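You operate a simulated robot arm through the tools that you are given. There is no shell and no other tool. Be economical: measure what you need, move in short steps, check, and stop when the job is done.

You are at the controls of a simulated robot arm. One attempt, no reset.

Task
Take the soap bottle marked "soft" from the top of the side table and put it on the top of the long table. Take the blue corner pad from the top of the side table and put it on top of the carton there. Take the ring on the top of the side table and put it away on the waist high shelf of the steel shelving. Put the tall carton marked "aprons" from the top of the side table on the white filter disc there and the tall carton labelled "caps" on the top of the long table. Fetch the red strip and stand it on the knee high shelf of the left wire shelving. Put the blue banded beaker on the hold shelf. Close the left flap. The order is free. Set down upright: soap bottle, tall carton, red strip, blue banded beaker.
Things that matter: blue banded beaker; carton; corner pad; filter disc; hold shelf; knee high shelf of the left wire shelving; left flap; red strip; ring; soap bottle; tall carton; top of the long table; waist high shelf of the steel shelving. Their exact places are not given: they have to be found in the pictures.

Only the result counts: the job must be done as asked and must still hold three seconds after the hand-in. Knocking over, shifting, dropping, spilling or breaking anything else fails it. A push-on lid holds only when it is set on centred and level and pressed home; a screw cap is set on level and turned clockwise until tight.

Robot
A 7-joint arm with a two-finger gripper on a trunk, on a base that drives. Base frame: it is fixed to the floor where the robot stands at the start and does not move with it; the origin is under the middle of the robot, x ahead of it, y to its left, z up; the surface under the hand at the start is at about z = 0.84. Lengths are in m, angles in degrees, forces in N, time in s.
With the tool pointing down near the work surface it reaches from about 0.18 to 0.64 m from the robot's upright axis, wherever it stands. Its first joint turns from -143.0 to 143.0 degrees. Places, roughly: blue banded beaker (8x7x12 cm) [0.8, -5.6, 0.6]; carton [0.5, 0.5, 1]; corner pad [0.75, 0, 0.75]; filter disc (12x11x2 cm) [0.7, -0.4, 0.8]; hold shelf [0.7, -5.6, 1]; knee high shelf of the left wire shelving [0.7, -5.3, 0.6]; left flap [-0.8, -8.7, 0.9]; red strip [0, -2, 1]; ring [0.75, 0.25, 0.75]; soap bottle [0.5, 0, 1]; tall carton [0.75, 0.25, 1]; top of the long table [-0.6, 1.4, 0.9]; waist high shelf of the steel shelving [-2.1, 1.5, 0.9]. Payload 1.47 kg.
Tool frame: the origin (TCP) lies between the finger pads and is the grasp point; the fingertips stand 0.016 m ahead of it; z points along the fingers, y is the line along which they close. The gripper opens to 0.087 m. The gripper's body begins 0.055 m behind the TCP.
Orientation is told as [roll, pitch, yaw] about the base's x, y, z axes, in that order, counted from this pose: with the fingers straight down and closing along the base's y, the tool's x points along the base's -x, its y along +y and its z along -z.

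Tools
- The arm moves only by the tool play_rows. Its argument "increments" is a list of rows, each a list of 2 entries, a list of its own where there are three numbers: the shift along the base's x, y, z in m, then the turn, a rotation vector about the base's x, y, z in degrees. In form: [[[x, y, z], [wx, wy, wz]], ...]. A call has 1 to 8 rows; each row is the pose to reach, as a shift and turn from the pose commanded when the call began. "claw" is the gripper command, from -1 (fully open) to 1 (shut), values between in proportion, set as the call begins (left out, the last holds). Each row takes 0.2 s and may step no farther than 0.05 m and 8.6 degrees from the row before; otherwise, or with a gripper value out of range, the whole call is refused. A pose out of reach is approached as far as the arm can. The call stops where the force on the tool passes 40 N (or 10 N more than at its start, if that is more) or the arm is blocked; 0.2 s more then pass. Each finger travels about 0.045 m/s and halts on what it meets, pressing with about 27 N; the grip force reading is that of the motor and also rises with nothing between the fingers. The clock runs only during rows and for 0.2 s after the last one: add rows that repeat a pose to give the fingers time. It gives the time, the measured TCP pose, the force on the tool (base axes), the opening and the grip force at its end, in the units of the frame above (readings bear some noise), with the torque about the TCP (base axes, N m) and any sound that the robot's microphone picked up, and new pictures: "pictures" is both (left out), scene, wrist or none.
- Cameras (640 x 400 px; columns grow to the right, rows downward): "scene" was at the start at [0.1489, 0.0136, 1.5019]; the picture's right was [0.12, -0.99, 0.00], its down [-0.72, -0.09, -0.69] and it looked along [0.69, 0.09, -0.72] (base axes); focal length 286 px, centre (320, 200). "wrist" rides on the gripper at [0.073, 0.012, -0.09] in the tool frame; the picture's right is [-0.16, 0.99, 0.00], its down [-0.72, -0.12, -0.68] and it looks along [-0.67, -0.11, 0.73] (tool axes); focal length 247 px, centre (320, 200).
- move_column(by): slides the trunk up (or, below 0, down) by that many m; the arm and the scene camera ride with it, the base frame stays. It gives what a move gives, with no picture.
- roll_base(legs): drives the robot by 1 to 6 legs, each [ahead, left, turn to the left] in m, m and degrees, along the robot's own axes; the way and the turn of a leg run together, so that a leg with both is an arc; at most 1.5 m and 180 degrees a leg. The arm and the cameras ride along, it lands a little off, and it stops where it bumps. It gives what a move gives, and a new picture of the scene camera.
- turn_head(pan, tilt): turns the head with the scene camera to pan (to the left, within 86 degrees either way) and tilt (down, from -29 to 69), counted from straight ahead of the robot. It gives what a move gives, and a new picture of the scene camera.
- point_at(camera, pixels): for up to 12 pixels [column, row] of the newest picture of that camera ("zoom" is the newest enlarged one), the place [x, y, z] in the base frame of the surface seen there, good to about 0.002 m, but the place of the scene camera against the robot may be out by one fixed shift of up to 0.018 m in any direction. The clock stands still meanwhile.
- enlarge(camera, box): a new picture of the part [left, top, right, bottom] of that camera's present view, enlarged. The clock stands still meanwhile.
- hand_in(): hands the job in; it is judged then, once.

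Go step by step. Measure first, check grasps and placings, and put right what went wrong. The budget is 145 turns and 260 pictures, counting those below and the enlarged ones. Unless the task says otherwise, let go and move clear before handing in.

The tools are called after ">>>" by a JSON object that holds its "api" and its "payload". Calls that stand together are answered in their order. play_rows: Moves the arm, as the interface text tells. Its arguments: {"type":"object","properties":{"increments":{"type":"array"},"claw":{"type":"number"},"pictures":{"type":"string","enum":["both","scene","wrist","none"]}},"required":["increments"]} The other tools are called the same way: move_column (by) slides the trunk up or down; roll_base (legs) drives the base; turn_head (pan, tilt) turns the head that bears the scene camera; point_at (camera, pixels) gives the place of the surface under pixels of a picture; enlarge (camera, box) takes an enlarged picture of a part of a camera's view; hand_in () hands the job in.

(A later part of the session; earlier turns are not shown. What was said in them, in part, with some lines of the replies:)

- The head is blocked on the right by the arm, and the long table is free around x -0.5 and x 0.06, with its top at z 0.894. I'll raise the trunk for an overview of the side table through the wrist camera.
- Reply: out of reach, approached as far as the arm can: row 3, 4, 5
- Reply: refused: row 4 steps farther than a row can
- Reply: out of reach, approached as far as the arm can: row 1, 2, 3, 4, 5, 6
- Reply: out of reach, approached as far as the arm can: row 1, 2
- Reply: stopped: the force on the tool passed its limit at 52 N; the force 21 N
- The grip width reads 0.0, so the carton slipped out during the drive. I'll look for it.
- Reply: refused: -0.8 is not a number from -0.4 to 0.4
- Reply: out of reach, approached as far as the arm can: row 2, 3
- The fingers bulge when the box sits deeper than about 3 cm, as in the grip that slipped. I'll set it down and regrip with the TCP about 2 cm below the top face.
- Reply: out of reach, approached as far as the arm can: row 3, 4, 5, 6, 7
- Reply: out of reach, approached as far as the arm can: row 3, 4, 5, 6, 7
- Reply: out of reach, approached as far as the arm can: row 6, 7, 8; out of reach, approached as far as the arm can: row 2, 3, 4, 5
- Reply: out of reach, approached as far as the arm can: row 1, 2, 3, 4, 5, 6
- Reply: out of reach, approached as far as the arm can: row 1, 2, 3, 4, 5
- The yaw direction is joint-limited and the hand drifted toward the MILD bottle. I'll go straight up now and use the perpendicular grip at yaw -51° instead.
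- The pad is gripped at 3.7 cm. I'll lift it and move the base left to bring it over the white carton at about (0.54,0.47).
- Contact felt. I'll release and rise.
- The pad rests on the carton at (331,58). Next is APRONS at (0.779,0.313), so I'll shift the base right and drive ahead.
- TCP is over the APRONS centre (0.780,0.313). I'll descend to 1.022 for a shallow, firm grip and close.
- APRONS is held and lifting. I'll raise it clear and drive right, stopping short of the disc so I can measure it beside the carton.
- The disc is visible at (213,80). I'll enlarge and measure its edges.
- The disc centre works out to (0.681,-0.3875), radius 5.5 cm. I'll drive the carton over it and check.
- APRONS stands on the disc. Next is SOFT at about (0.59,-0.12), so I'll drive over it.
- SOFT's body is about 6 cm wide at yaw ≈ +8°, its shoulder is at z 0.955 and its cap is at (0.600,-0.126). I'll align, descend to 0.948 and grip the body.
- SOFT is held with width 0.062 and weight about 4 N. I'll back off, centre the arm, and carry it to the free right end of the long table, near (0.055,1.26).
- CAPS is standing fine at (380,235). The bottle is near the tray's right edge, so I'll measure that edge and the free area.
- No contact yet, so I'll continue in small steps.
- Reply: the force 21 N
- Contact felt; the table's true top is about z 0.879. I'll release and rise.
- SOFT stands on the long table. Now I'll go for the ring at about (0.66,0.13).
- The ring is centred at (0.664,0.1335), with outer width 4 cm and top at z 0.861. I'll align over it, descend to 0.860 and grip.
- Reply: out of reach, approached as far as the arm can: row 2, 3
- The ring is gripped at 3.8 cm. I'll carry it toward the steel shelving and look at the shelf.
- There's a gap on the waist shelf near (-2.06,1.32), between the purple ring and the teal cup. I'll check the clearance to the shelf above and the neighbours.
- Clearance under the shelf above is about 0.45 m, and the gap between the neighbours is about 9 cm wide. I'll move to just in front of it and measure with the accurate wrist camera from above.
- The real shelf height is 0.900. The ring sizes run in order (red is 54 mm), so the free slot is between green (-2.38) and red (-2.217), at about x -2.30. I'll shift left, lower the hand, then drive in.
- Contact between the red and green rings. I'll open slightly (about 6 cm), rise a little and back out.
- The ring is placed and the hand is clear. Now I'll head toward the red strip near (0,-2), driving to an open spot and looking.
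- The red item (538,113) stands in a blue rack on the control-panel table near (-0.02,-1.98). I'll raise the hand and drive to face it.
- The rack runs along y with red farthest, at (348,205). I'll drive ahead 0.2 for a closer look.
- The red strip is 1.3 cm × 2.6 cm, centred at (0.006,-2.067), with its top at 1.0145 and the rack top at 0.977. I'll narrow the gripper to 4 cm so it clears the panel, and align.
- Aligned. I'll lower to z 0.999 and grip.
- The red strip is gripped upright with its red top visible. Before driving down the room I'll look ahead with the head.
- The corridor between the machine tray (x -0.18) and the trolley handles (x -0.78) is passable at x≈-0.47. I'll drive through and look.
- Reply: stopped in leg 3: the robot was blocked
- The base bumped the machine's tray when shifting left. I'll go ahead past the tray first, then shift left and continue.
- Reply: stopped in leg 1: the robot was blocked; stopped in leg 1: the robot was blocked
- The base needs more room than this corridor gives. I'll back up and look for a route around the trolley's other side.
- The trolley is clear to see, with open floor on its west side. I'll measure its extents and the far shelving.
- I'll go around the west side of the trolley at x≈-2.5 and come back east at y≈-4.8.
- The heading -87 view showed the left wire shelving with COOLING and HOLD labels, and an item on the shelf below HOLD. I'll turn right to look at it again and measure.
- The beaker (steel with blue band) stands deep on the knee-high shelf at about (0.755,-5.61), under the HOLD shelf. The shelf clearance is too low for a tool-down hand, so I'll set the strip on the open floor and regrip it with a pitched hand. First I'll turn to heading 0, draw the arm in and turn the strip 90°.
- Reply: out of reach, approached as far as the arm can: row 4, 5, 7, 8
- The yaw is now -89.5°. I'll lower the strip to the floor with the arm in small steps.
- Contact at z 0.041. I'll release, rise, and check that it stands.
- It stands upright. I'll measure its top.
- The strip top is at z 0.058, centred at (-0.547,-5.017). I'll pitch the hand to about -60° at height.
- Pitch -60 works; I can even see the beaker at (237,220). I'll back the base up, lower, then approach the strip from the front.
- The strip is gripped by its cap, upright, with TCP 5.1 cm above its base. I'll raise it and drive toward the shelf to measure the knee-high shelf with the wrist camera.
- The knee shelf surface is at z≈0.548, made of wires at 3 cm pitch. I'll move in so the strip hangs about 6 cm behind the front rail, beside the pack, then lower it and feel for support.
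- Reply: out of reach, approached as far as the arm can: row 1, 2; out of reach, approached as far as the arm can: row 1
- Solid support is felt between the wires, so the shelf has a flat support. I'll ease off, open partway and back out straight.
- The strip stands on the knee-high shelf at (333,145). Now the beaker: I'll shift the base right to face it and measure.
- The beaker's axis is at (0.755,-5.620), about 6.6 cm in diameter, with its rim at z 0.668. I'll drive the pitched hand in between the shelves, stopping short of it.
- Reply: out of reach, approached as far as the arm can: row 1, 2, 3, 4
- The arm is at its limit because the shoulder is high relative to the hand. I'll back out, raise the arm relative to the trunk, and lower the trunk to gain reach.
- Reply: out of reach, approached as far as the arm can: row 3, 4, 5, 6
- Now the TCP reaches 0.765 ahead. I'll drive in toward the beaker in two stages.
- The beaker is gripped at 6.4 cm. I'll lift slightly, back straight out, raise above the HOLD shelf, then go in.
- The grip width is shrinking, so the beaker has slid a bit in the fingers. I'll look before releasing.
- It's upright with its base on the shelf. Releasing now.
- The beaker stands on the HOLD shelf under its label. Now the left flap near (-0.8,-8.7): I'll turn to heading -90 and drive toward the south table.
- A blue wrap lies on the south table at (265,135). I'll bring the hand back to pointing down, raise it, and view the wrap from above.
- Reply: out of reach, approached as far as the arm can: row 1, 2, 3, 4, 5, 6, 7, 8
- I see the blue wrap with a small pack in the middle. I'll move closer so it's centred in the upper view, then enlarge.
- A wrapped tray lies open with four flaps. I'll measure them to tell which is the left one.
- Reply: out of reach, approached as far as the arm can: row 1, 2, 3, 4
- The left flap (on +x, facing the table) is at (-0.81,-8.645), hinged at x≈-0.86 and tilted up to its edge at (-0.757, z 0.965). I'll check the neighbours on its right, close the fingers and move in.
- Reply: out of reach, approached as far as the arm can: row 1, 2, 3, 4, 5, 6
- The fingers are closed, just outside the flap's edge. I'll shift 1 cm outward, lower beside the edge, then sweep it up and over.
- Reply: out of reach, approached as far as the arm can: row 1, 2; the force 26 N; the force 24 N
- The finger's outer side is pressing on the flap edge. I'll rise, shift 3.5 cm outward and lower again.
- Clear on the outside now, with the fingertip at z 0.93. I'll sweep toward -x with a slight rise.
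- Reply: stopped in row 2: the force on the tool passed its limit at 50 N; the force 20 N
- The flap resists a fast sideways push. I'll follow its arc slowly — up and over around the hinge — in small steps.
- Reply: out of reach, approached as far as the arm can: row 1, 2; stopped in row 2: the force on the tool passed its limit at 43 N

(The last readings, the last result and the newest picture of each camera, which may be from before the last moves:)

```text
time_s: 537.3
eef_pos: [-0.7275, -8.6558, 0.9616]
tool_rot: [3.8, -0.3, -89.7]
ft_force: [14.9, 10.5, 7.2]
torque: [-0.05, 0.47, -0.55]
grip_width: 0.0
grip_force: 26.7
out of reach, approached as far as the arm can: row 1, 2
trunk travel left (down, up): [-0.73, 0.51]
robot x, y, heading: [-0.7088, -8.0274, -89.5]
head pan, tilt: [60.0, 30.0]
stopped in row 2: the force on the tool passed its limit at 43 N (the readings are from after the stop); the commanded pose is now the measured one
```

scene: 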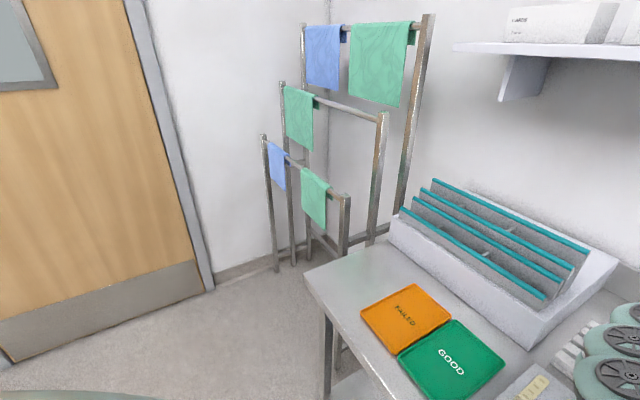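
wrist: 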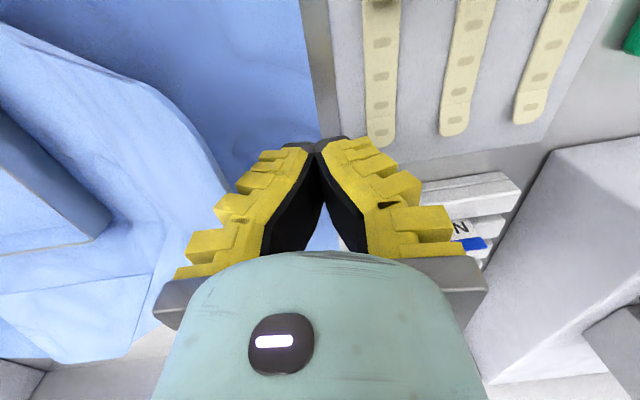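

Pushing jams at the arm's limit. Instead I'll grasp the flap's edge with the hand tilted sideways, fingers pointing along the flap, then swing it up. First I'll rise, reposition the base closer, and tilt the hand about y.

>>> {"api": "move_column", "payload": {"by": 0.15}}

>>> {"api": "roll_base", "payload": {"legs": [[0.1, 0.1, 0]]}}

>>> {"api": "play_rows", "payload": {"increments": [[[0, 0.03, 0], [0, 7, 0]], [[0, 0.06, 0], [0, 14, 0]], [[0, 0.09, 0], [0, 21, 0]], [[0, 0.1, 0], [0, 28, 0]], [[0, 0.1, 0], [0, 35, 0]], [[0, 0.1, 0], [0, 42, 0]], [[0, 0.1, 0], [0, 49, 0]], [[0, 0.1, 0], [0, 56, 0]]], "claw": -1, "pictures": "wrist"}}

```text
time_s: 539.0
eef_pos: [-0.7349, -8.6552, 1.1122]
tool_rot: [3.2, -0.5, -90.1]
ft_force: [0.1, 0.4, 0.4]
torque: [-0.04, 0.04, -0.02]
grip_width: 0.0
grip_force: 26.8
trunk travel left (down, up): [-0.88, 0.36]
robot x, y, heading: [-0.7088, -8.0243, -89.7]
head pan, tilt: [60.0, 30.0]
```

```text
time_s: 540.4
eef_pos: [-0.6353, -8.7522, 1.1117]
tool_rot: [3.3, -0.5, -90.2]
ft_force: [-0.4, 0.6, -0.3]
torque: [-0.01, 0.0, 0.0]
grip_width: 0.0002
grip_force: 27.0
trunk travel left (down, up): [-0.88, 0.36]
robot x, y, heading: [-0.6079, -8.125, -89.8]
head pan, tilt: [60.0, 30.0]
```

scene: 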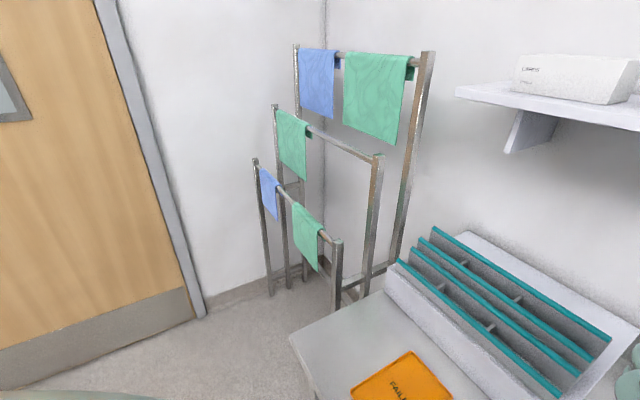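

```text
time_s: 542.2
eef_pos: [-0.7258, -8.6868, 1.0865]
tool_rot: [-48.5, 1.7, -84.6]
ft_force: [0.3, 0.0, -0.6]
torque: [-0.03, 0.03, 0.0]
grip_width: 0.0869
grip_force: 0.0
out of reach, approached as far as the arm can: row 1, 2, 3, 4, 5, 6, 7, 8
trunk travel left (down, up): [-0.88, 0.36]
robot x, y, heading: [-0.6074, -8.1238, -89.7]
head pan, tilt: [60.0, 30.0]
```

wrist: 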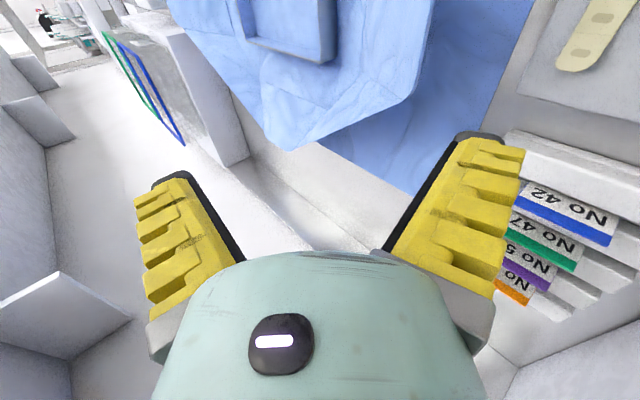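

The hand is tilted 48° with the flap visible ahead at (390,60). I'll lower to a pre-grasp, then slide the open fingers over the flap's edge and close.

>>> {"api": "play_rows", "payload": {"increments": [[[0.01, 0.02, 0], [0, 0, 0]], [[0.01, 0.039, 0], [0, 0, 0]], [[0.01, 0.039, 0], [0, 0, 0]]], "pictures": "none"}}

>>> {"api": "move_column", "payload": {"by": -0.087}}

>>> {"api": "play_rows", "payload": {"increments": [[[0, 0, 0], [0, 0, 0]]], "pictures": "wrist"}}

>>> {"api": "point_at", "payload": {"camera": "wrist", "pixels": [[300, 60], [340, 100], [290, 130], [380, 60], [350, 140], [260, 100]]}}

```text
time_s: 543.0
eef_pos: [-0.7253, -8.6867, 1.0858]
tool_rot: [-48.5, 1.8, -84.4]
ft_force: [-0.1, 0.5, -0.5]
torque: [0.01, 0.01, 0.0]
grip_width: 0.087
grip_force: 0.0
out of reach, approached as far as the arm can: row 1, 2, 3
trunk travel left (down, up): [-0.88, 0.36]
robot x, y, heading: [-0.6066, -8.1252, -90.1]
head pan, tilt: [60.0, 30.0]
```

```text
time_s: 544.2
eef_pos: [-0.7255, -8.6859, 1.0004]
tool_rot: [-48.5, 1.7, -84.5]
ft_force: [0.3, -0.6, -0.2]
torque: [-0.01, -0.01, 0.01]
grip_width: 0.0872
grip_force: 0.0
trunk travel left (down, up): [-0.793, 0.447]
robot x, y, heading: [-0.6049, -8.1246, -89.6]
head pan, tilt: [60.0, 30.0]
```

```text
time_s: 544.6
eef_pos: [-0.726, -8.6864, 0.9992]
tool_rot: [-48.5, 1.9, -84.5]
ft_force: [-0.2, -0.1, -0.2]
torque: [-0.01, -0.04, -0.02]
grip_width: 0.0868
grip_force: 0.0
trunk travel left (down, up): [-0.793, 0.447]
robot x, y, heading: [-0.6087, -8.1264, -89.5]
head pan, tilt: [60.0, 30.0]
```

wrist: 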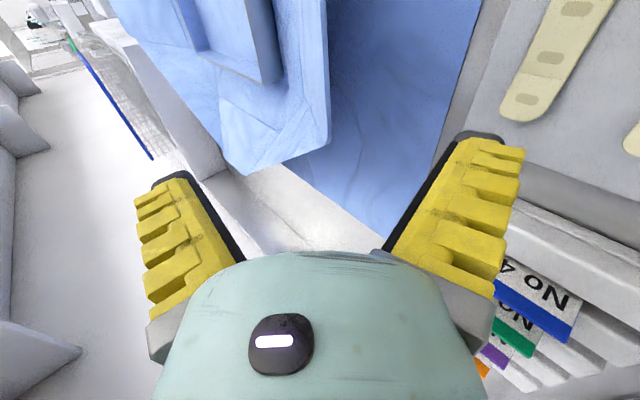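

```text
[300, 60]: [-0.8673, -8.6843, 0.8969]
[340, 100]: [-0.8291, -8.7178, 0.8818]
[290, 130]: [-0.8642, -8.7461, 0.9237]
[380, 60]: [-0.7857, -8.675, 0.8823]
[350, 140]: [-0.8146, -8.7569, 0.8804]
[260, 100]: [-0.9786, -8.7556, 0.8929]
```

>>> {"api": "point_at", "payload": {"camera": "wrist", "pixels": [[320, 20], [322, 60], [322, 100], [318, 135], [312, 80], [305, 110], [300, 20], [328, 3]]}}

>>> {"api": "roll_base", "payload": {"legs": [[-0.04, 0, -0.3]]}}

```text
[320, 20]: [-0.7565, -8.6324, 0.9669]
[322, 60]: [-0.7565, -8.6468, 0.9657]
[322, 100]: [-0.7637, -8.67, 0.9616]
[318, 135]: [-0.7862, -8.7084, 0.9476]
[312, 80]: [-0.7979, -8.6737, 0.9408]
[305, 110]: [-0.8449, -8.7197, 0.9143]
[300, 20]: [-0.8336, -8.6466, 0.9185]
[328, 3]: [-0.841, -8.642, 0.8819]
```

```text
time_s: 545.5
eef_pos: [-0.7287, -8.6459, 0.9983]
tool_rot: [-48.5, 1.8, -84.9]
ft_force: [0.4, -0.5, -0.6]
torque: [0.03, 0.02, 0.01]
grip_width: 0.087
grip_force: 0.1
trunk travel left (down, up): [-0.793, 0.447]
robot x, y, heading: [-0.6078, -8.0857, -90.2]
head pan, tilt: [60.0, 30.0]
```

scene: 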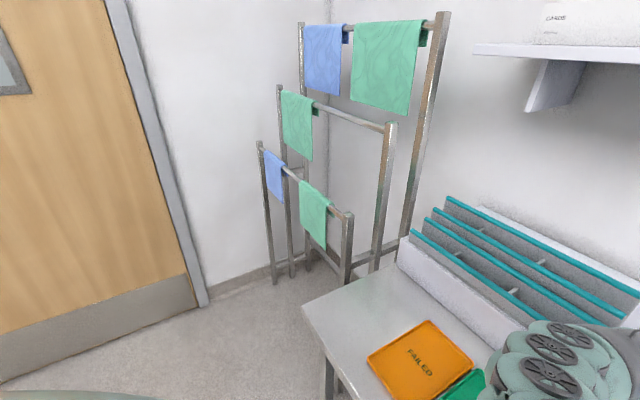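

The flap edge is at (-0.7565,-8.647,0.966). I'll lower 4 cm, shift 4 cm toward it with the base, then close.

>>> {"api": "move_column", "payload": {"by": -0.04}}

>>> {"api": "roll_base", "payload": {"legs": [[0, -0.042, 0]]}}

>>> {"api": "play_rows", "payload": {"increments": [[[0, 0, 0], [0, 0, 0]], [[0, 0, 0], [0, 0, 0]], [[0, 0, 0], [0, 0, 0]], [[0, 0, 0], [0, 0, 0]], [[0, 0, 0], [0, 0, 0]], [[0, 0, 0], [0, 0, 0]], [[0, 0, 0], [0, 0, 0]]], "claw": 1, "pictures": "wrist"}}

```text
time_s: 546.3
eef_pos: [-0.7284, -8.6457, 0.9605]
tool_rot: [-48.5, 1.8, -84.9]
ft_force: [-1.3, -0.6, -0.4]
torque: [-0.06, 0.01, 0.0]
grip_width: 0.087
grip_force: 0.1
trunk travel left (down, up): [-0.753, 0.487]
robot x, y, heading: [-0.6071, -8.0846, -90.2]
head pan, tilt: [60.0, 30.0]
```

```text
time_s: 547.2
eef_pos: [-0.7714, -8.6455, 0.9589]
tool_rot: [-48.5, 1.9, -84.7]
ft_force: [0.2, -0.7, -0.4]
torque: [-0.02, -0.02, -0.01]
grip_width: 0.087
grip_force: 0.2
trunk travel left (down, up): [-0.753, 0.487]
robot x, y, heading: [-0.6541, -8.0887, -90.2]
head pan, tilt: [60.0, 30.0]
```

scene: 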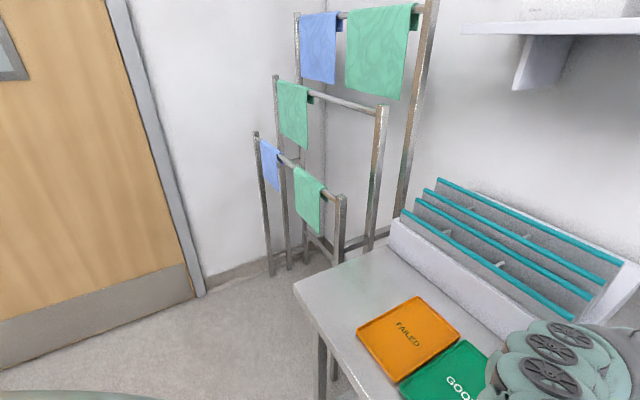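

```text
time_s: 548.8
eef_pos: [-0.7705, -8.6448, 0.9587]
tool_rot: [-48.4, 1.7, -84.8]
ft_force: [4.8, 1.3, 2.1]
torque: [-0.33, 0.06, -0.35]
grip_width: 0.0061
grip_force: 30.1
trunk travel left (down, up): [-0.753, 0.487]
robot x, y, heading: [-0.6509, -8.0882, -90.1]
head pan, tilt: [60.0, 30.0]
```

wrist: 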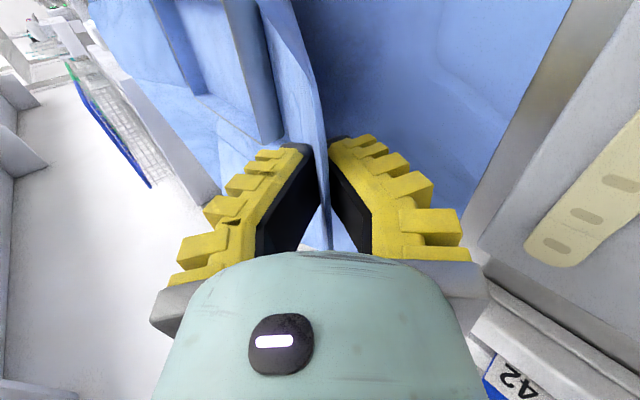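

The flap is gripped. I'll swing it up about its hinge, rotating the hand with it.

>>> {"api": "play_rows", "payload": {"increments": [[[-0.0091, 0, 0.0122], [0, -8, 0]], [[-0.0198, 0, 0.023], [0, -16, 0]], [[-0.0318, 0, 0.0322], [0, -24, 0]], [[-0.045, 0, 0.0396], [0, -32, 0]], [[-0.0592, 0, 0.0451], [0, -40, 0]], [[-0.0739, 0, 0.0486], [0, -48, 0]], [[-0.089, 0, 0.05], [0, -56, 0]], [[-0.1042, 0, 0.0493], [0, -64, 0]]], "pictures": "wrist"}}

```text
time_s: 549.3
eef_pos: [-0.7703, -8.6654, 0.9644]
tool_rot: [-36.8, 2.6, -86.4]
ft_force: [-1.9, 19.0, 1.2]
torque: [0.06, 0.28, -0.94]
grip_width: 0.0064
grip_force: 30.4
out of reach, approached as far as the arm can: row 1, 2
trunk travel left (down, up): [-0.753, 0.487]
robot x, y, heading: [-0.6534, -8.0832, -90.3]
head pan, tilt: [60.0, 30.0]
stopped in row 2: the force on the tool passed its limit at 51 N (the readings are from after the stop); the commanded pose is now the measured one
```

wrist: 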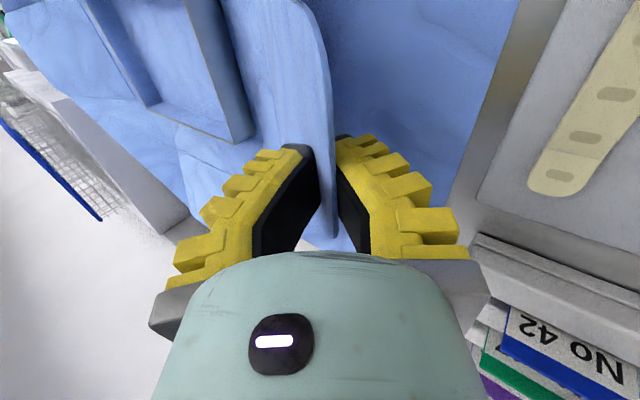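

The swing works but the arm drifts along y near a joint limit. I'll relieve that with the base and carry the flap on using small trunk and base steps.

>>> {"api": "roll_base", "payload": {"legs": [[-0.02, -0.006, 0]]}}

>>> {"api": "move_column", "payload": {"by": 0.014}}

>>> {"api": "roll_base", "payload": {"legs": [[0, -0.014, 0]]}}

>>> {"api": "move_column", "payload": {"by": 0.014}}

>>> {"api": "roll_base", "payload": {"legs": [[0, -0.02, 0]]}}

>>> {"api": "move_column", "payload": {"by": 0.01}}

>>> {"api": "roll_base", "payload": {"legs": [[0, -0.025, 0]]}}

>>> {"api": "play_rows", "payload": {"increments": [[[0, -0.005, 0], [0, -6, 0]], [[0, -0.01, 0], [0, -12, 0]], [[0, -0.01, 0], [0, -18, 0]]], "pictures": "wrist"}}

```text
time_s: 550.1
eef_pos: [-0.7732, -8.6604, 0.9729]
tool_rot: [-36.8, 1.0, -85.4]
ft_force: [-0.7, -34.1, 0.3]
torque: [-0.58, 0.19, -0.12]
grip_width: 0.0062
grip_force: 30.8
trunk travel left (down, up): [-0.753, 0.487]
robot x, y, heading: [-0.6613, -8.0633, -90.3]
head pan, tilt: [60.0, 30.0]
```

scene: 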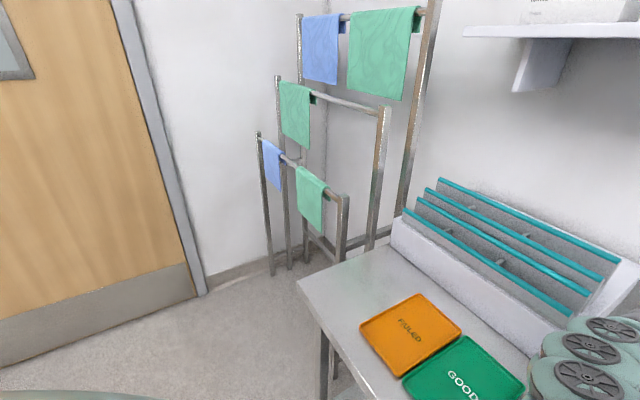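

```text
time_s: 550.8
eef_pos: [-0.7763, -8.6575, 0.9844]
tool_rot: [-37.0, 1.2, -85.4]
ft_force: [-13.9, -21.9, -7.9]
torque: [-0.4, 0.15, -0.21]
grip_width: 0.006
grip_force: 29.8
trunk travel left (down, up): [-0.767, 0.473]
robot x, y, heading: [-0.6569, -8.0673, -90.1]
head pan, tilt: [60.0, 30.0]
```

```text
time_s: 551.5
eef_pos: [-0.7829, -8.6566, 0.984]
tool_rot: [-36.4, 1.2, -85.3]
ft_force: [16.3, -8.7, 12.0]
torque: [-0.48, 0.04, -0.32]
grip_width: 0.0061
grip_force: 29.9
trunk travel left (down, up): [-0.767, 0.473]
robot x, y, heading: [-0.6757, -8.0592, -90.1]
head pan, tilt: [60.0, 30.0]
```

scene: 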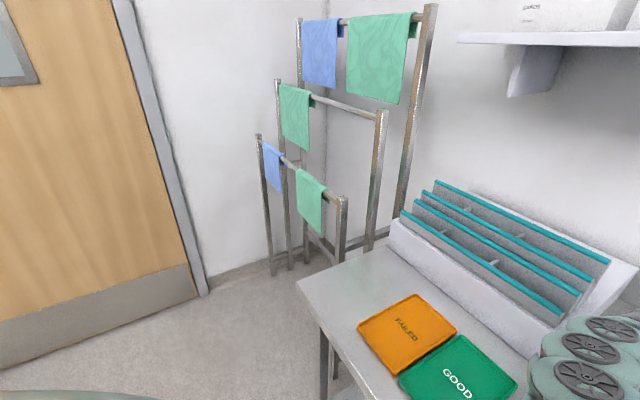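

```text
time_s: 552.1
eef_pos: [-0.7855, -8.6576, 0.9973]
tool_rot: [-36.7, 1.1, -85.2]
ft_force: [-5.9, -14.0, -4.7]
torque: [-0.33, 0.04, -0.24]
grip_width: 0.0061
grip_force: 30.1
trunk travel left (down, up): [-0.781, 0.459]
robot x, y, heading: [-0.6745, -8.0655, -90.2]
head pan, tilt: [60.0, 30.0]
```

```text
time_s: 552.9
eef_pos: [-0.8019, -8.6591, 0.9975]
tool_rot: [-36.5, 1.1, -85.2]
ft_force: [15.4, -4.6, 15.3]
torque: [-0.52, -0.02, -0.45]
grip_width: 0.0137
grip_force: 30.6
trunk travel left (down, up): [-0.781, 0.459]
robot x, y, heading: [-0.6926, -8.062, -89.6]
head pan, tilt: [60.0, 30.0]
```

scene: 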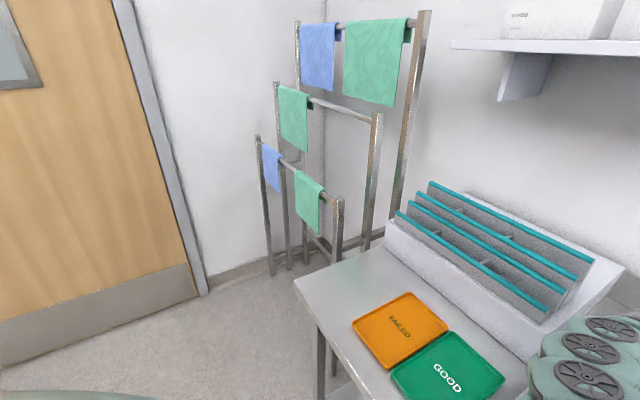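

```text
time_s: 553.5
eef_pos: [-0.8015, -8.6573, 1.0068]
tool_rot: [-36.4, 1.1, -85.1]
ft_force: [7.6, -4.7, 6.7]
torque: [-0.36, -0.04, -0.36]
grip_width: 0.0061
grip_force: 30.3
trunk travel left (down, up): [-0.791, 0.449]
robot x, y, heading: [-0.6911, -8.0666, -89.8]
head pan, tilt: [60.0, 30.0]
```

```text
time_s: 554.4
eef_pos: [-0.8163, -8.6579, 1.0075]
tool_rot: [-36.1, 0.9, -84.8]
ft_force: [11.9, 6.0, 15.4]
torque: [-0.2, -0.07, -0.62]
grip_width: 0.0154
grip_force: 29.8
trunk travel left (down, up): [-0.791, 0.449]
robot x, y, heading: [-0.7145, -8.0669, -90.3]
head pan, tilt: [60.0, 30.0]
stopped in leg 1: the force on the tool passed its limit at 52 N (the readings are from after the stop); the commanded pose is now the measured one
```

scene: 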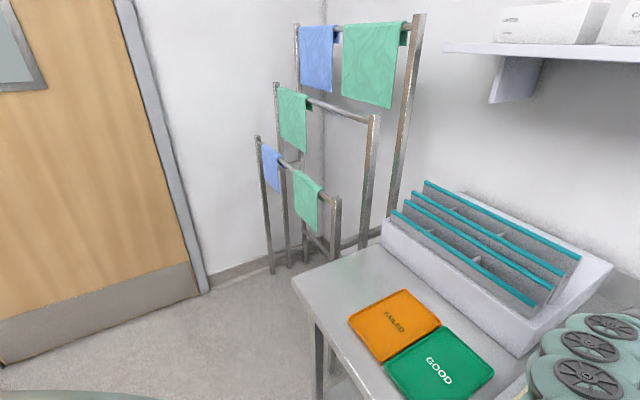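

```text
time_s: 554.7
eef_pos: [-0.8155, -8.6577, 1.0051]
tool_rot: [-33.4, 1.2, -85.0]
ft_force: [11.8, 12.3, 15.3]
torque: [-0.13, 0.01, -0.63]
grip_width: 0.0151
grip_force: 30.0
out of reach, approached as far as the arm can: row 1
trunk travel left (down, up): [-0.791, 0.449]
robot x, y, heading: [-0.7107, -8.063, -89.7]
head pan, tilt: [60.0, 30.0]
stopped in row 1: the force on the tool passed its limit at 46 N (the readings are from after the stop); the commanded pose is now the measured one
```

wrist: 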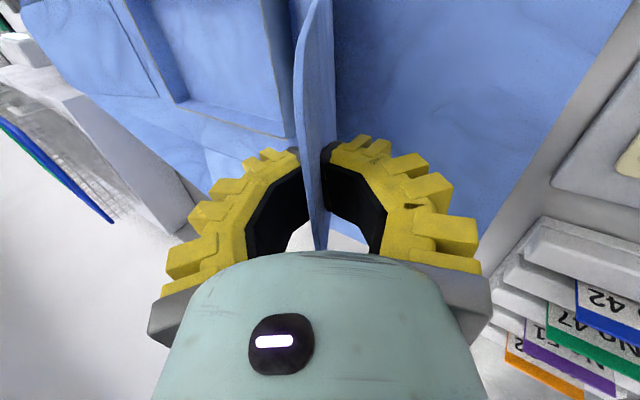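

The flap is up at about 66°. I'll loosen the grip slightly, carry it to just past vertical, then open, rise, and see whether it stays.

>>> {"api": "play_rows", "payload": {"increments": [[[0, 0, 0], [0, 0, 0]], [[0, 0, 0], [0, 0, 0]]], "claw": 0.45, "pictures": "none"}}

>>> {"api": "roll_base", "payload": {"legs": [[0, -0.03, 0]]}}

>>> {"api": "roll_base", "payload": {"legs": [[0, -0.03, 0]]}}

>>> {"api": "roll_base", "payload": {"legs": [[0, -0.025, 0]]}}

>>> {"api": "play_rows", "payload": {"increments": [[[0, 0, 0], [0, 0, 0]], [[0, 0, 0], [0, 0, 0]], [[0, 0, 0], [0, 0, 0]]], "claw": -1, "pictures": "none"}}

>>> {"api": "move_column", "payload": {"by": 0.15}}

>>> {"api": "play_rows", "payload": {"increments": [[[0, 0, 0], [0, 0, 0]]], "pictures": "wrist"}}

```text
time_s: 555.3
eef_pos: [-0.8191, -8.6593, 1.0053]
tool_rot: [-33.8, 1.1, -85.0]
ft_force: [0.1, -0.3, -0.6]
torque: [0.04, -0.03, 0.0]
grip_width: 0.0303
grip_force: 4.5
trunk travel left (down, up): [-0.791, 0.449]
robot x, y, heading: [-0.7149, -8.0615, -90.0]
head pan, tilt: [60.0, 30.0]
```

```text
time_s: 556.2
eef_pos: [-0.8476, -8.6599, 1.0058]
tool_rot: [-33.8, 1.2, -85.0]
ft_force: [0.0, -0.3, -0.1]
torque: [0.0, 0.02, -0.03]
grip_width: 0.0304
grip_force: 4.8
trunk travel left (down, up): [-0.791, 0.449]
robot x, y, heading: [-0.742, -8.0627, -90.0]
head pan, tilt: [60.0, 30.0]
```

scene: 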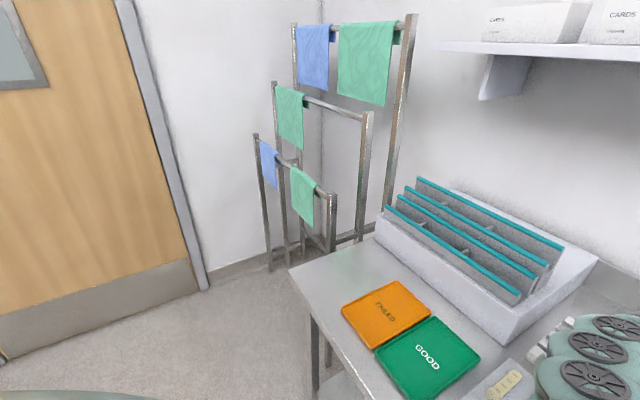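

```text
time_s: 557.4
eef_pos: [-0.8621, -8.6603, 1.0029]
tool_rot: [-32.1, 0.9, -84.4]
ft_force: [25.1, 16.3, 25.8]
torque: [0.21, -1.74, -0.76]
grip_width: 0.0107
grip_force: 30.4
trunk travel left (down, up): [-0.791, 0.449]
robot x, y, heading: [-0.7712, -8.0605, -89.7]
head pan, tilt: [60.0, 30.0]
stopped in leg 1: the force on the tool passed its limit at 42 N (the readings are from after the stop); the commanded pose is now the measured one
```

scene: 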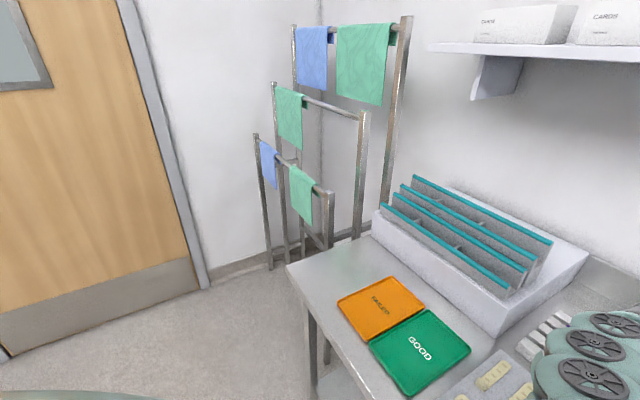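

```text
time_s: 558.4
eef_pos: [-0.876, -8.6618, 1.0048]
tool_rot: [-31.5, 0.5, -84.5]
ft_force: [29.1, 23.0, 42.1]
torque: [-0.25, -2.3, -0.78]
grip_width: 0.0278
grip_force: 29.9
trunk travel left (down, up): [-0.791, 0.449]
robot x, y, heading: [-0.7939, -8.0628, -89.5]
head pan, tilt: [60.0, 30.0]
stopped in leg 1: the force on the tool passed its limit at 53 N (the readings are from after the stop); the commanded pose is now the measured one
```

scene: 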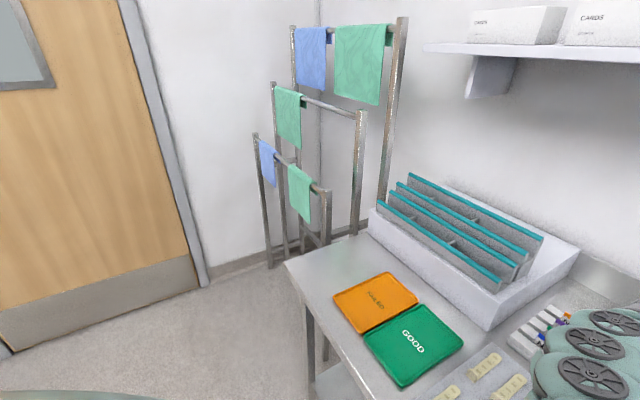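

```text
time_s: 559.2
eef_pos: [-0.8861, -8.6594, 1.0061]
tool_rot: [-32.3, 0.7, -84.6]
ft_force: [-0.3, -0.2, -0.3]
torque: [-0.01, 0.02, -0.02]
grip_width: 0.087
grip_force: 0.0
trunk travel left (down, up): [-0.791, 0.449]
robot x, y, heading: [-0.7973, -8.0618, -89.6]
head pan, tilt: [60.0, 30.0]
```

```text
time_s: 560.9
eef_pos: [-0.8871, -8.6608, 1.1548]
tool_rot: [-32.2, 0.7, -84.6]
ft_force: [0.1, 0.5, -1.1]
torque: [-0.02, 0.01, 0.0]
grip_width: 0.0871
grip_force: 0.1
trunk travel left (down, up): [-0.941, 0.299]
robot x, y, heading: [-0.7935, -8.06, -89.6]
head pan, tilt: [60.0, 30.0]
```

```text
time_s: 561.3
eef_pos: [-0.8859, -8.661, 1.155]
tool_rot: [-32.3, 0.7, -84.6]
ft_force: [0.3, -0.7, -0.7]
torque: [-0.01, 0.0, -0.01]
grip_width: 0.087
grip_force: 0.0
trunk travel left (down, up): [-0.941, 0.299]
robot x, y, heading: [-0.7943, -8.0622, -89.6]
head pan, tilt: [60.0, 30.0]
```

wrist: 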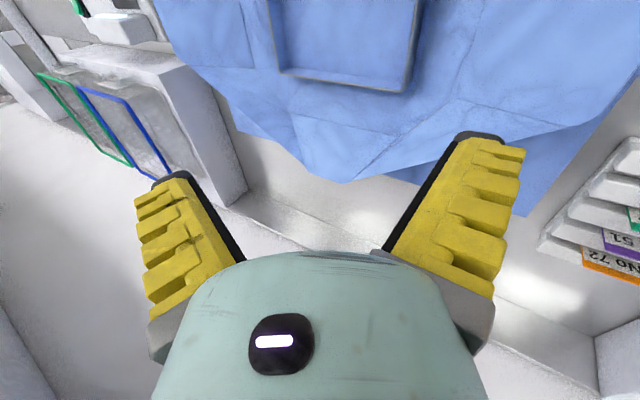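

The flap dropped back when released. The tilted hand with closed fingers now has a good pushing angle, so I'll start outside the edge and sweep it up and over using the base and trunk.

>>> {"api": "play_rows", "payload": {"increments": [[[0, 0, 0], [0, 0, 0]], [[0, 0, 0], [0, 0, 0]], [[0, 0, 0], [0, 0, 0]], [[0, 0, 0], [0, 0, 0]], [[0, 0, 0], [0, 0, 0]], [[0, 0, 0], [0, 0, 0]], [[0, 0, 0], [0, 0, 0]]], "claw": 1, "pictures": "none"}}

>>> {"api": "roll_base", "payload": {"legs": [[0, 0.195, 0]]}}

>>> {"api": "move_column", "payload": {"by": -0.2}}

>>> {"api": "roll_base", "payload": {"legs": [[0, -0.05, 0]]}}

>>> {"api": "move_column", "payload": {"by": 0.01}}

>>> {"api": "roll_base", "payload": {"legs": [[0, -0.055, 0]]}}

>>> {"api": "move_column", "payload": {"by": 0.015}}

>>> {"api": "roll_base", "payload": {"legs": [[0, -0.055, 0]]}}

>>> {"api": "play_rows", "payload": {"increments": [[[0, 0, 0], [0, 0, 0]]], "pictures": "wrist"}}

```text
time_s: 562.9
eef_pos: [-0.8868, -8.6609, 1.1544]
tool_rot: [-32.2, 0.7, -84.5]
ft_force: [0.4, 0.3, -0.3]
torque: [0.02, 0.04, 0.01]
grip_width: 0.0
grip_force: 27.1
trunk travel left (down, up): [-0.941, 0.299]
robot x, y, heading: [-0.791, -8.0595, -89.8]
head pan, tilt: [60.0, 30.0]
```

```text
time_s: 564.5
eef_pos: [-0.6915, -8.6596, 1.1558]
tool_rot: [-32.3, 0.7, -84.5]
ft_force: [0.0, -0.9, 0.2]
torque: [0.02, 0.03, 0.02]
grip_width: 0.0001
grip_force: 26.8
trunk travel left (down, up): [-0.941, 0.299]
robot x, y, heading: [-0.5985, -8.0608, -89.6]
head pan, tilt: [60.0, 30.0]
```

scene: 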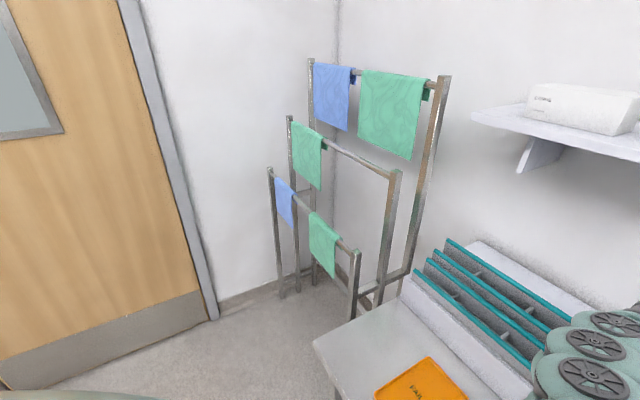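

```text
time_s: 566.6
eef_pos: [-0.6927, -8.6593, 0.9554]
tool_rot: [-32.1, 0.7, -84.5]
ft_force: [0.7, -0.3, -0.6]
torque: [-0.02, -0.01, 0.01]
grip_width: 0.0
grip_force: 27.0
trunk travel left (down, up): [-0.741, 0.499]
robot x, y, heading: [-0.6024, -8.0614, -89.2]
head pan, tilt: [60.0, 30.0]
```

```text
time_s: 567.6
eef_pos: [-0.7431, -8.6584, 0.9557]
tool_rot: [-32.2, 0.7, -84.5]
ft_force: [-0.2, 0.6, 0.8]
torque: [0.02, 0.0, 0.03]
grip_width: 0.0
grip_force: 26.9
trunk travel left (down, up): [-0.741, 0.499]
robot x, y, heading: [-0.6504, -8.0603, -89.5]
head pan, tilt: [60.0, 30.0]
```

scene: 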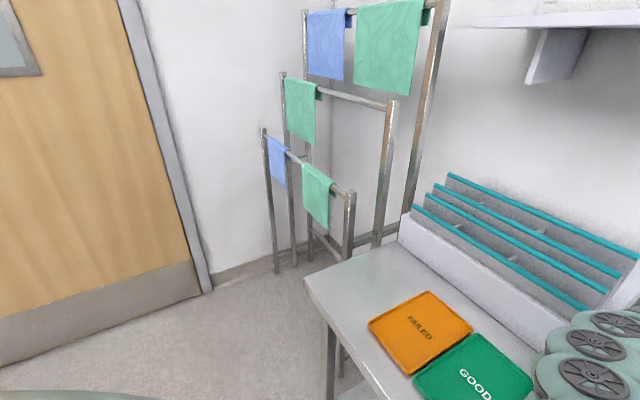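

```text
time_s: 568.1
eef_pos: [-0.7419, -8.6612, 0.9644]
tool_rot: [-32.3, 0.7, -84.5]
ft_force: [0.1, -0.1, -0.4]
torque: [-0.01, -0.01, -0.01]
grip_width: 0.0
grip_force: 26.9
trunk travel left (down, up): [-0.751, 0.489]
robot x, y, heading: [-0.6523, -8.0657, -89.4]
head pan, tilt: [60.0, 30.0]
```

```text
time_s: 569.0
eef_pos: [-0.7514, -8.6604, 0.9643]
tool_rot: [-31.0, 0.6, -84.0]
ft_force: [6.8, 3.7, 5.7]
torque: [0.03, 0.2, -0.15]
grip_width: 0.0
grip_force: 27.4
trunk travel left (down, up): [-0.751, 0.489]
robot x, y, heading: [-0.6725, -8.0648, -89.5]
head pan, tilt: [60.0, 30.0]
stopped in leg 1: the force on the tool passed its limit at 55 N (the readings are from after the stop); the commanded pose is now the measured one
```

scene: 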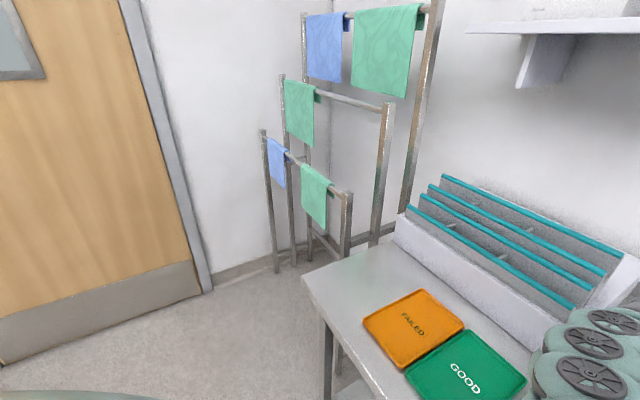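

```text
time_s: 569.6
eef_pos: [-0.7552, -8.6613, 0.9791]
tool_rot: [-31.4, 0.7, -84.2]
ft_force: [0.2, 0.2, -0.1]
torque: [-0.01, 0.01, 0.01]
grip_width: 0.0
grip_force: 26.9
trunk travel left (down, up): [-0.766, 0.474]
robot x, y, heading: [-0.673, -8.0618, -89.6]
head pan, tilt: [60.0, 30.0]
```

```text
time_s: 570.4
eef_pos: [-0.7627, -8.6627, 0.9795]
tool_rot: [-30.5, 0.6, -83.7]
ft_force: [8.2, 3.6, 6.0]
torque: [0.03, 0.27, -0.15]
grip_width: 0.0
grip_force: 27.6
trunk travel left (down, up): [-0.766, 0.474]
robot x, y, heading: [-0.6917, -8.0597, -89.4]
head pan, tilt: [60.0, 30.0]
stopped in leg 1: the force on the tool passed its limit at 55 N (the readings are from after the stop); the commanded pose is now the measured one
```

scene: 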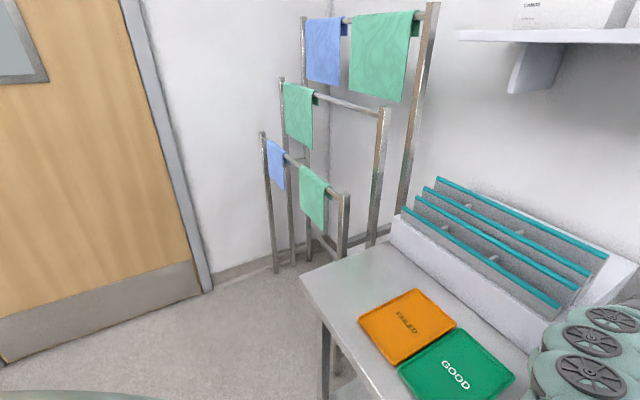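

```text
time_s: 570.8
eef_pos: [-0.7633, -8.6617, 0.9788]
tool_rot: [-30.5, 0.7, -83.6]
ft_force: [11.3, 2.7, 10.0]
torque: [0.05, 0.32, -0.21]
grip_width: 0.0
grip_force: 27.4
trunk travel left (down, up): [-0.766, 0.474]
robot x, y, heading: [-0.6906, -8.0592, -89.5]
head pan, tilt: [60.0, 30.0]
```

wrist: 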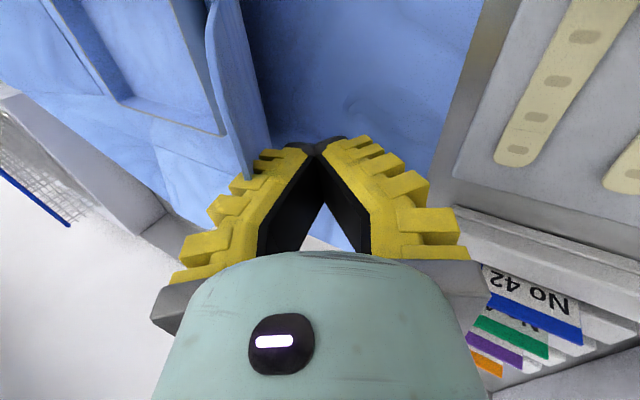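

The edge catches on the finger ridges and the flap is rising. I'll keep following the arc in small alternating lift and sideways steps.

>>> {"api": "move_column", "payload": {"by": 0.014}}

>>> {"api": "roll_base", "payload": {"legs": [[0, -0.015, 0]]}}

>>> {"api": "move_column", "payload": {"by": 0.012}}

>>> {"api": "roll_base", "payload": {"legs": [[0, -0.018, 0]]}}

>>> {"api": "move_column", "payload": {"by": 0.01}}

>>> {"api": "roll_base", "payload": {"legs": [[0, -0.02, 0]]}}

>>> {"api": "move_column", "payload": {"by": 0.006}}

>>> {"api": "roll_base", "payload": {"legs": [[0, -0.025, 0]]}}

>>> {"api": "roll_base", "payload": {"legs": [[0, -0.025, 0]]}}

>>> {"api": "roll_base", "payload": {"legs": [[0, -0.03, 0]]}}

>>> {"api": "play_rows", "payload": {"increments": [[[0, 0, 0], [0, 0, 0]]], "pictures": "wrist"}}

```text
time_s: 571.5
eef_pos: [-0.7656, -8.6606, 0.9934]
tool_rot: [-30.7, 0.7, -83.8]
ft_force: [1.2, -0.2, 0.0]
torque: [-0.01, -0.01, -0.02]
grip_width: 0.0
grip_force: 26.9
trunk travel left (down, up): [-0.78, 0.46]
robot x, y, heading: [-0.6882, -8.0616, -89.5]
head pan, tilt: [60.0, 30.0]
```

```text
time_s: 572.2
eef_pos: [-0.7775, -8.6619, 0.994]
tool_rot: [-30.5, 0.7, -83.7]
ft_force: [15.9, 7.8, 18.8]
torque: [0.06, 0.72, -0.37]
grip_width: 0.0
grip_force: 26.8
trunk travel left (down, up): [-0.78, 0.46]
robot x, y, heading: [-0.7038, -8.0633, -89.4]
head pan, tilt: [60.0, 30.0]
```

scene: 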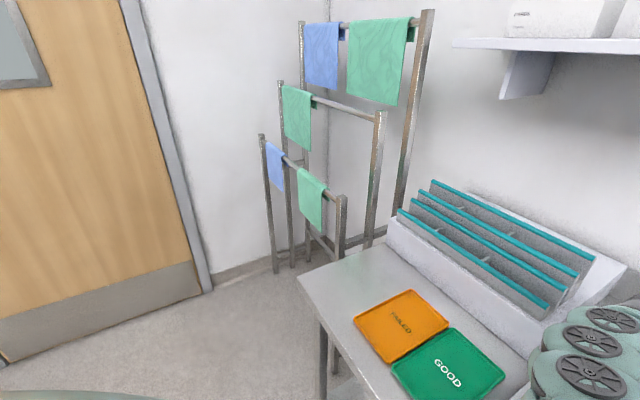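

```text
time_s: 572.8
eef_pos: [-0.78, -8.6615, 1.0052]
tool_rot: [-30.5, 0.6, -83.7]
ft_force: [-0.1, -0.4, -0.4]
torque: [0.02, 0.03, -0.04]
grip_width: 0.0001
grip_force: 27.0
trunk travel left (down, up): [-0.792, 0.448]
robot x, y, heading: [-0.7023, -8.0621, -89.3]
head pan, tilt: [60.0, 30.0]
```

```text
time_s: 573.6
eef_pos: [-0.7946, -8.6625, 1.0056]
tool_rot: [-30.4, 0.5, -83.5]
ft_force: [13.8, 9.3, 23.5]
torque: [0.05, 0.9, -0.39]
grip_width: 0.0001
grip_force: 26.5
trunk travel left (down, up): [-0.792, 0.448]
robot x, y, heading: [-0.7228, -8.0634, -89.1]
head pan, tilt: [60.0, 30.0]
```

scene: 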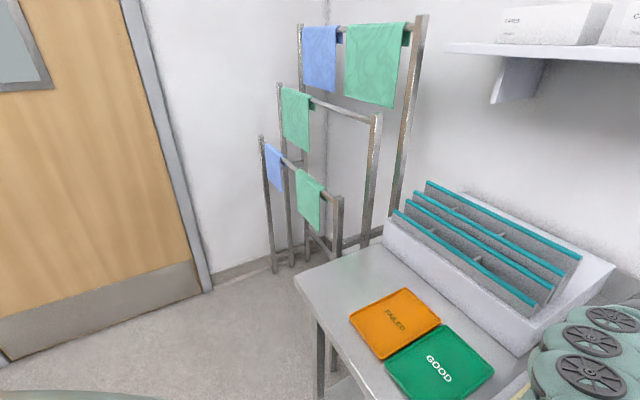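

```text
time_s: 574.2
eef_pos: [-0.7961, -8.6609, 1.0148]
tool_rot: [-30.6, 0.6, -83.6]
ft_force: [-0.6, 0.0, -0.8]
torque: [0.0, 0.01, -0.01]
grip_width: 0.0
grip_force: 26.6
trunk travel left (down, up): [-0.802, 0.438]
robot x, y, heading: [-0.7215, -8.0601, -89.2]
head pan, tilt: [60.0, 30.0]
```

```text
time_s: 575.2
eef_pos: [-0.8179, -8.6614, 1.0194]
tool_rot: [-31.1, 0.6, -83.8]
ft_force: [4.9, 0.6, 11.8]
torque: [0.06, 0.29, -0.11]
grip_width: 0.0
grip_force: 27.7
trunk travel left (down, up): [-0.802, 0.438]
robot x, y, heading: [-0.7432, -8.0651, -89.4]
head pan, tilt: [60.0, 30.0]
stopped in leg 1: the force on the tool passed its limit at 41 N (the readings are from after the stop); the commanded pose is now the measured one
```

scene: 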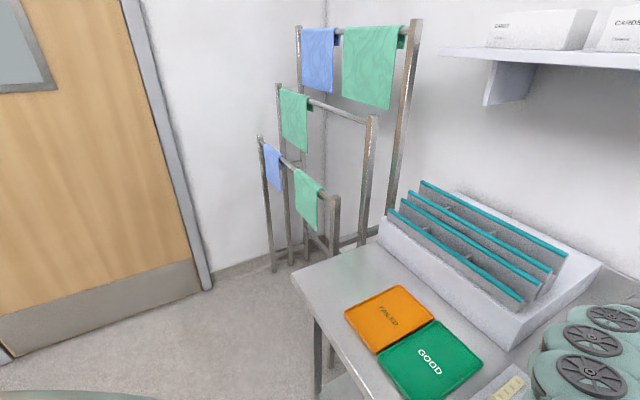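

```text
time_s: 575.7
eef_pos: [-0.8197, -8.661, 1.0233]
tool_rot: [-31.0, 0.6, -83.8]
ft_force: [0.0, 0.1, -0.6]
torque: [-0.03, 0.01, 0.01]
grip_width: 0.0
grip_force: 27.1
trunk travel left (down, up): [-0.808, 0.432]
robot x, y, heading: [-0.7412, -8.0607, -89.0]
head pan, tilt: [60.0, 30.0]
```

```text
time_s: 576.5
eef_pos: [-0.8435, -8.6617, 1.0232]
tool_rot: [-31.0, 0.7, -83.8]
ft_force: [-0.5, 0.0, -0.9]
torque: [-0.02, -0.01, -0.02]
grip_width: 0.0002
grip_force: 26.8
trunk travel left (down, up): [-0.808, 0.432]
robot x, y, heading: [-0.7681, -8.063, -89.2]
head pan, tilt: [60.0, 30.0]
```

scene: 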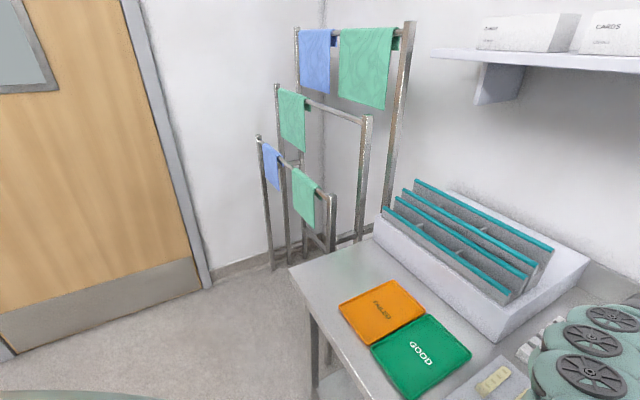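

```text
time_s: 577.3
eef_pos: [-0.8685, -8.661, 1.0236]
tool_rot: [-31.1, 0.7, -83.7]
ft_force: [-0.4, 0.9, 0.7]
torque: [0.02, 0.0, 0.0]
grip_width: 0.0
grip_force: 27.7
trunk travel left (down, up): [-0.808, 0.432]
robot x, y, heading: [-0.7928, -8.0646, -89.3]
head pan, tilt: [60.0, 30.0]
```

scene: 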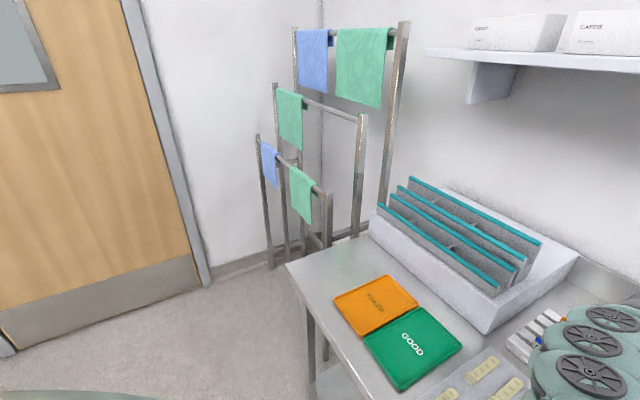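

```text
time_s: 578.2
eef_pos: [-0.8975, -8.663, 1.0234]
tool_rot: [-31.0, 0.6, -83.7]
ft_force: [0.6, 0.3, 0.4]
torque: [-0.02, -0.03, -0.04]
grip_width: 0.0001
grip_force: 27.0
trunk travel left (down, up): [-0.808, 0.432]
robot x, y, heading: [-0.8271, -8.0643, -89.0]
head pan, tilt: [60.0, 30.0]
```

scene: 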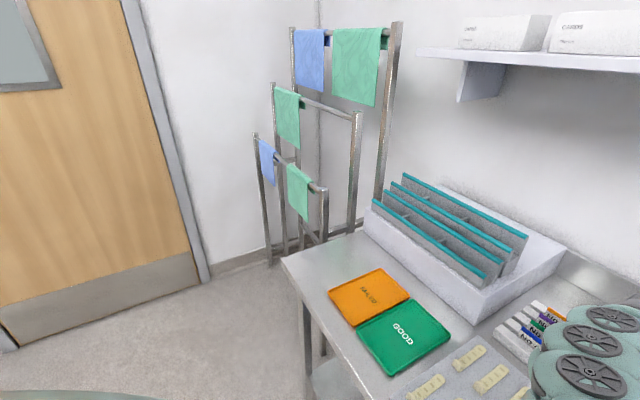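

```text
time_s: 578.6
eef_pos: [-0.897, -8.6619, 1.0224]
tool_rot: [-30.9, 0.8, -83.8]
ft_force: [0.3, -0.9, 0.3]
torque: [0.03, -0.03, 0.02]
grip_width: 0.0
grip_force: 26.8
trunk travel left (down, up): [-0.808, 0.432]
robot x, y, heading: [-0.8227, -8.0613, -88.9]
head pan, tilt: [60.0, 30.0]
```

wrist: 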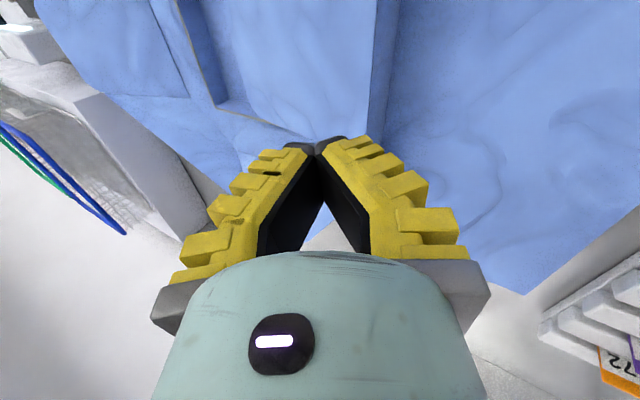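

The force vanished past x -0.82 and the right side of the sheet now looks bare, so the flap has tipped over onto the tray. I'll rise and check.

>>> {"api": "move_column", "payload": {"by": 0.15}}

>>> {"api": "play_rows", "payload": {"increments": [[[0, 0, 0], [0, 0, 0]]], "pictures": "wrist"}}

>>> {"api": "point_at", "payload": {"camera": "wrist", "pixels": [[330, 60], [350, 90], [370, 40], [400, 60], [430, 60], [460, 60], [500, 60], [300, 40], [380, 90], [420, 110], [340, 20], [480, 120]]}}

```text
time_s: 580.3
eef_pos: [-0.8985, -8.6625, 1.1728]
tool_rot: [-31.0, 0.9, -83.8]
ft_force: [0.5, 0.5, 0.1]
torque: [0.04, 0.0, 0.0]
grip_width: 0.0
grip_force: 26.9
trunk travel left (down, up): [-0.958, 0.282]
robot x, y, heading: [-0.825, -8.0635, -89.1]
head pan, tilt: [60.0, 30.0]
```

```text
time_s: 580.7
eef_pos: [-0.8981, -8.6626, 1.1721]
tool_rot: [-31.0, 0.6, -83.7]
ft_force: [0.2, 0.1, -0.3]
torque: [0.03, 0.01, 0.0]
grip_width: 0.0
grip_force: 26.9
trunk travel left (down, up): [-0.958, 0.282]
robot x, y, heading: [-0.8225, -8.0661, -89.0]
head pan, tilt: [60.0, 30.0]
```

wrist: 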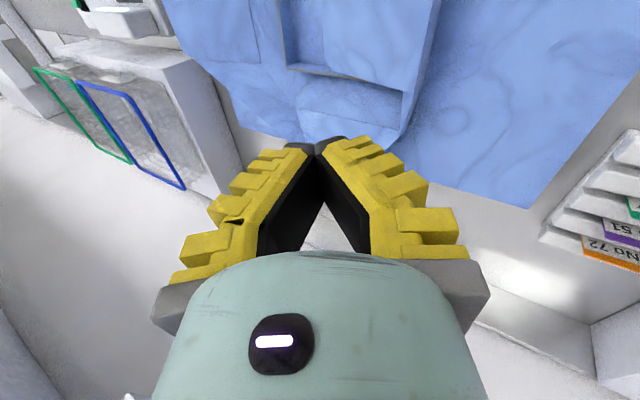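

```text
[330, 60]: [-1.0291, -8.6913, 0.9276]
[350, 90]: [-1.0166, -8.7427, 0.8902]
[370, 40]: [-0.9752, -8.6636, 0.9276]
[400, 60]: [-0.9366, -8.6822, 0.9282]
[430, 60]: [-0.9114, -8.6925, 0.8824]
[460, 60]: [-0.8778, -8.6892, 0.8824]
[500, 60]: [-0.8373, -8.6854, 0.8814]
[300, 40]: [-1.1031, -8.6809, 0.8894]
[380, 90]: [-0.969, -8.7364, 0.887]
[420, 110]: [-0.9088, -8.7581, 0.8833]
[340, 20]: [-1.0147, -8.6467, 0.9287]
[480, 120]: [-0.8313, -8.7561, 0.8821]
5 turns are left
```

The flap now lies flat over the tray (z 0.928 from x -0.93 to -1.03), so it is closed. The hand is empty and clear above it, so I'm handing in.

>>> {"api": "hand_in", "payload": {}}

```text
The job is handed in.
```

I handed the job in with all eight parts done and the hand empty and clear. I saw each item in place after releasing it, except the ring, which I last saw in its slot just before I opened the fingers.

- **Soap bottle and "caps" carton:** both stand upright on the long table. I dropped the "caps" carton on the floor on the first trip, then picked it up and placed it upright.
- **Blue corner pad:** it lies on top of the white carton on the side table.
- **Ring:** it sits on the waist high shelf of the steel shelving, between the red and green rings.
- **"Aprons" carton:** it stands on the white filter disc.
- **Red strip:** it stands upright on the knee high shelf of the left wire shelving.
- **Blue banded beaker:** it stands on the hold shelf.
- **Left flap:** it is folded flat over the tray. I took "left" to mean left when facing the table.

The base was also blocked three times in the passage between the large steel machine and the trolley. I saw nothing move or fall there, but I did not check closely.
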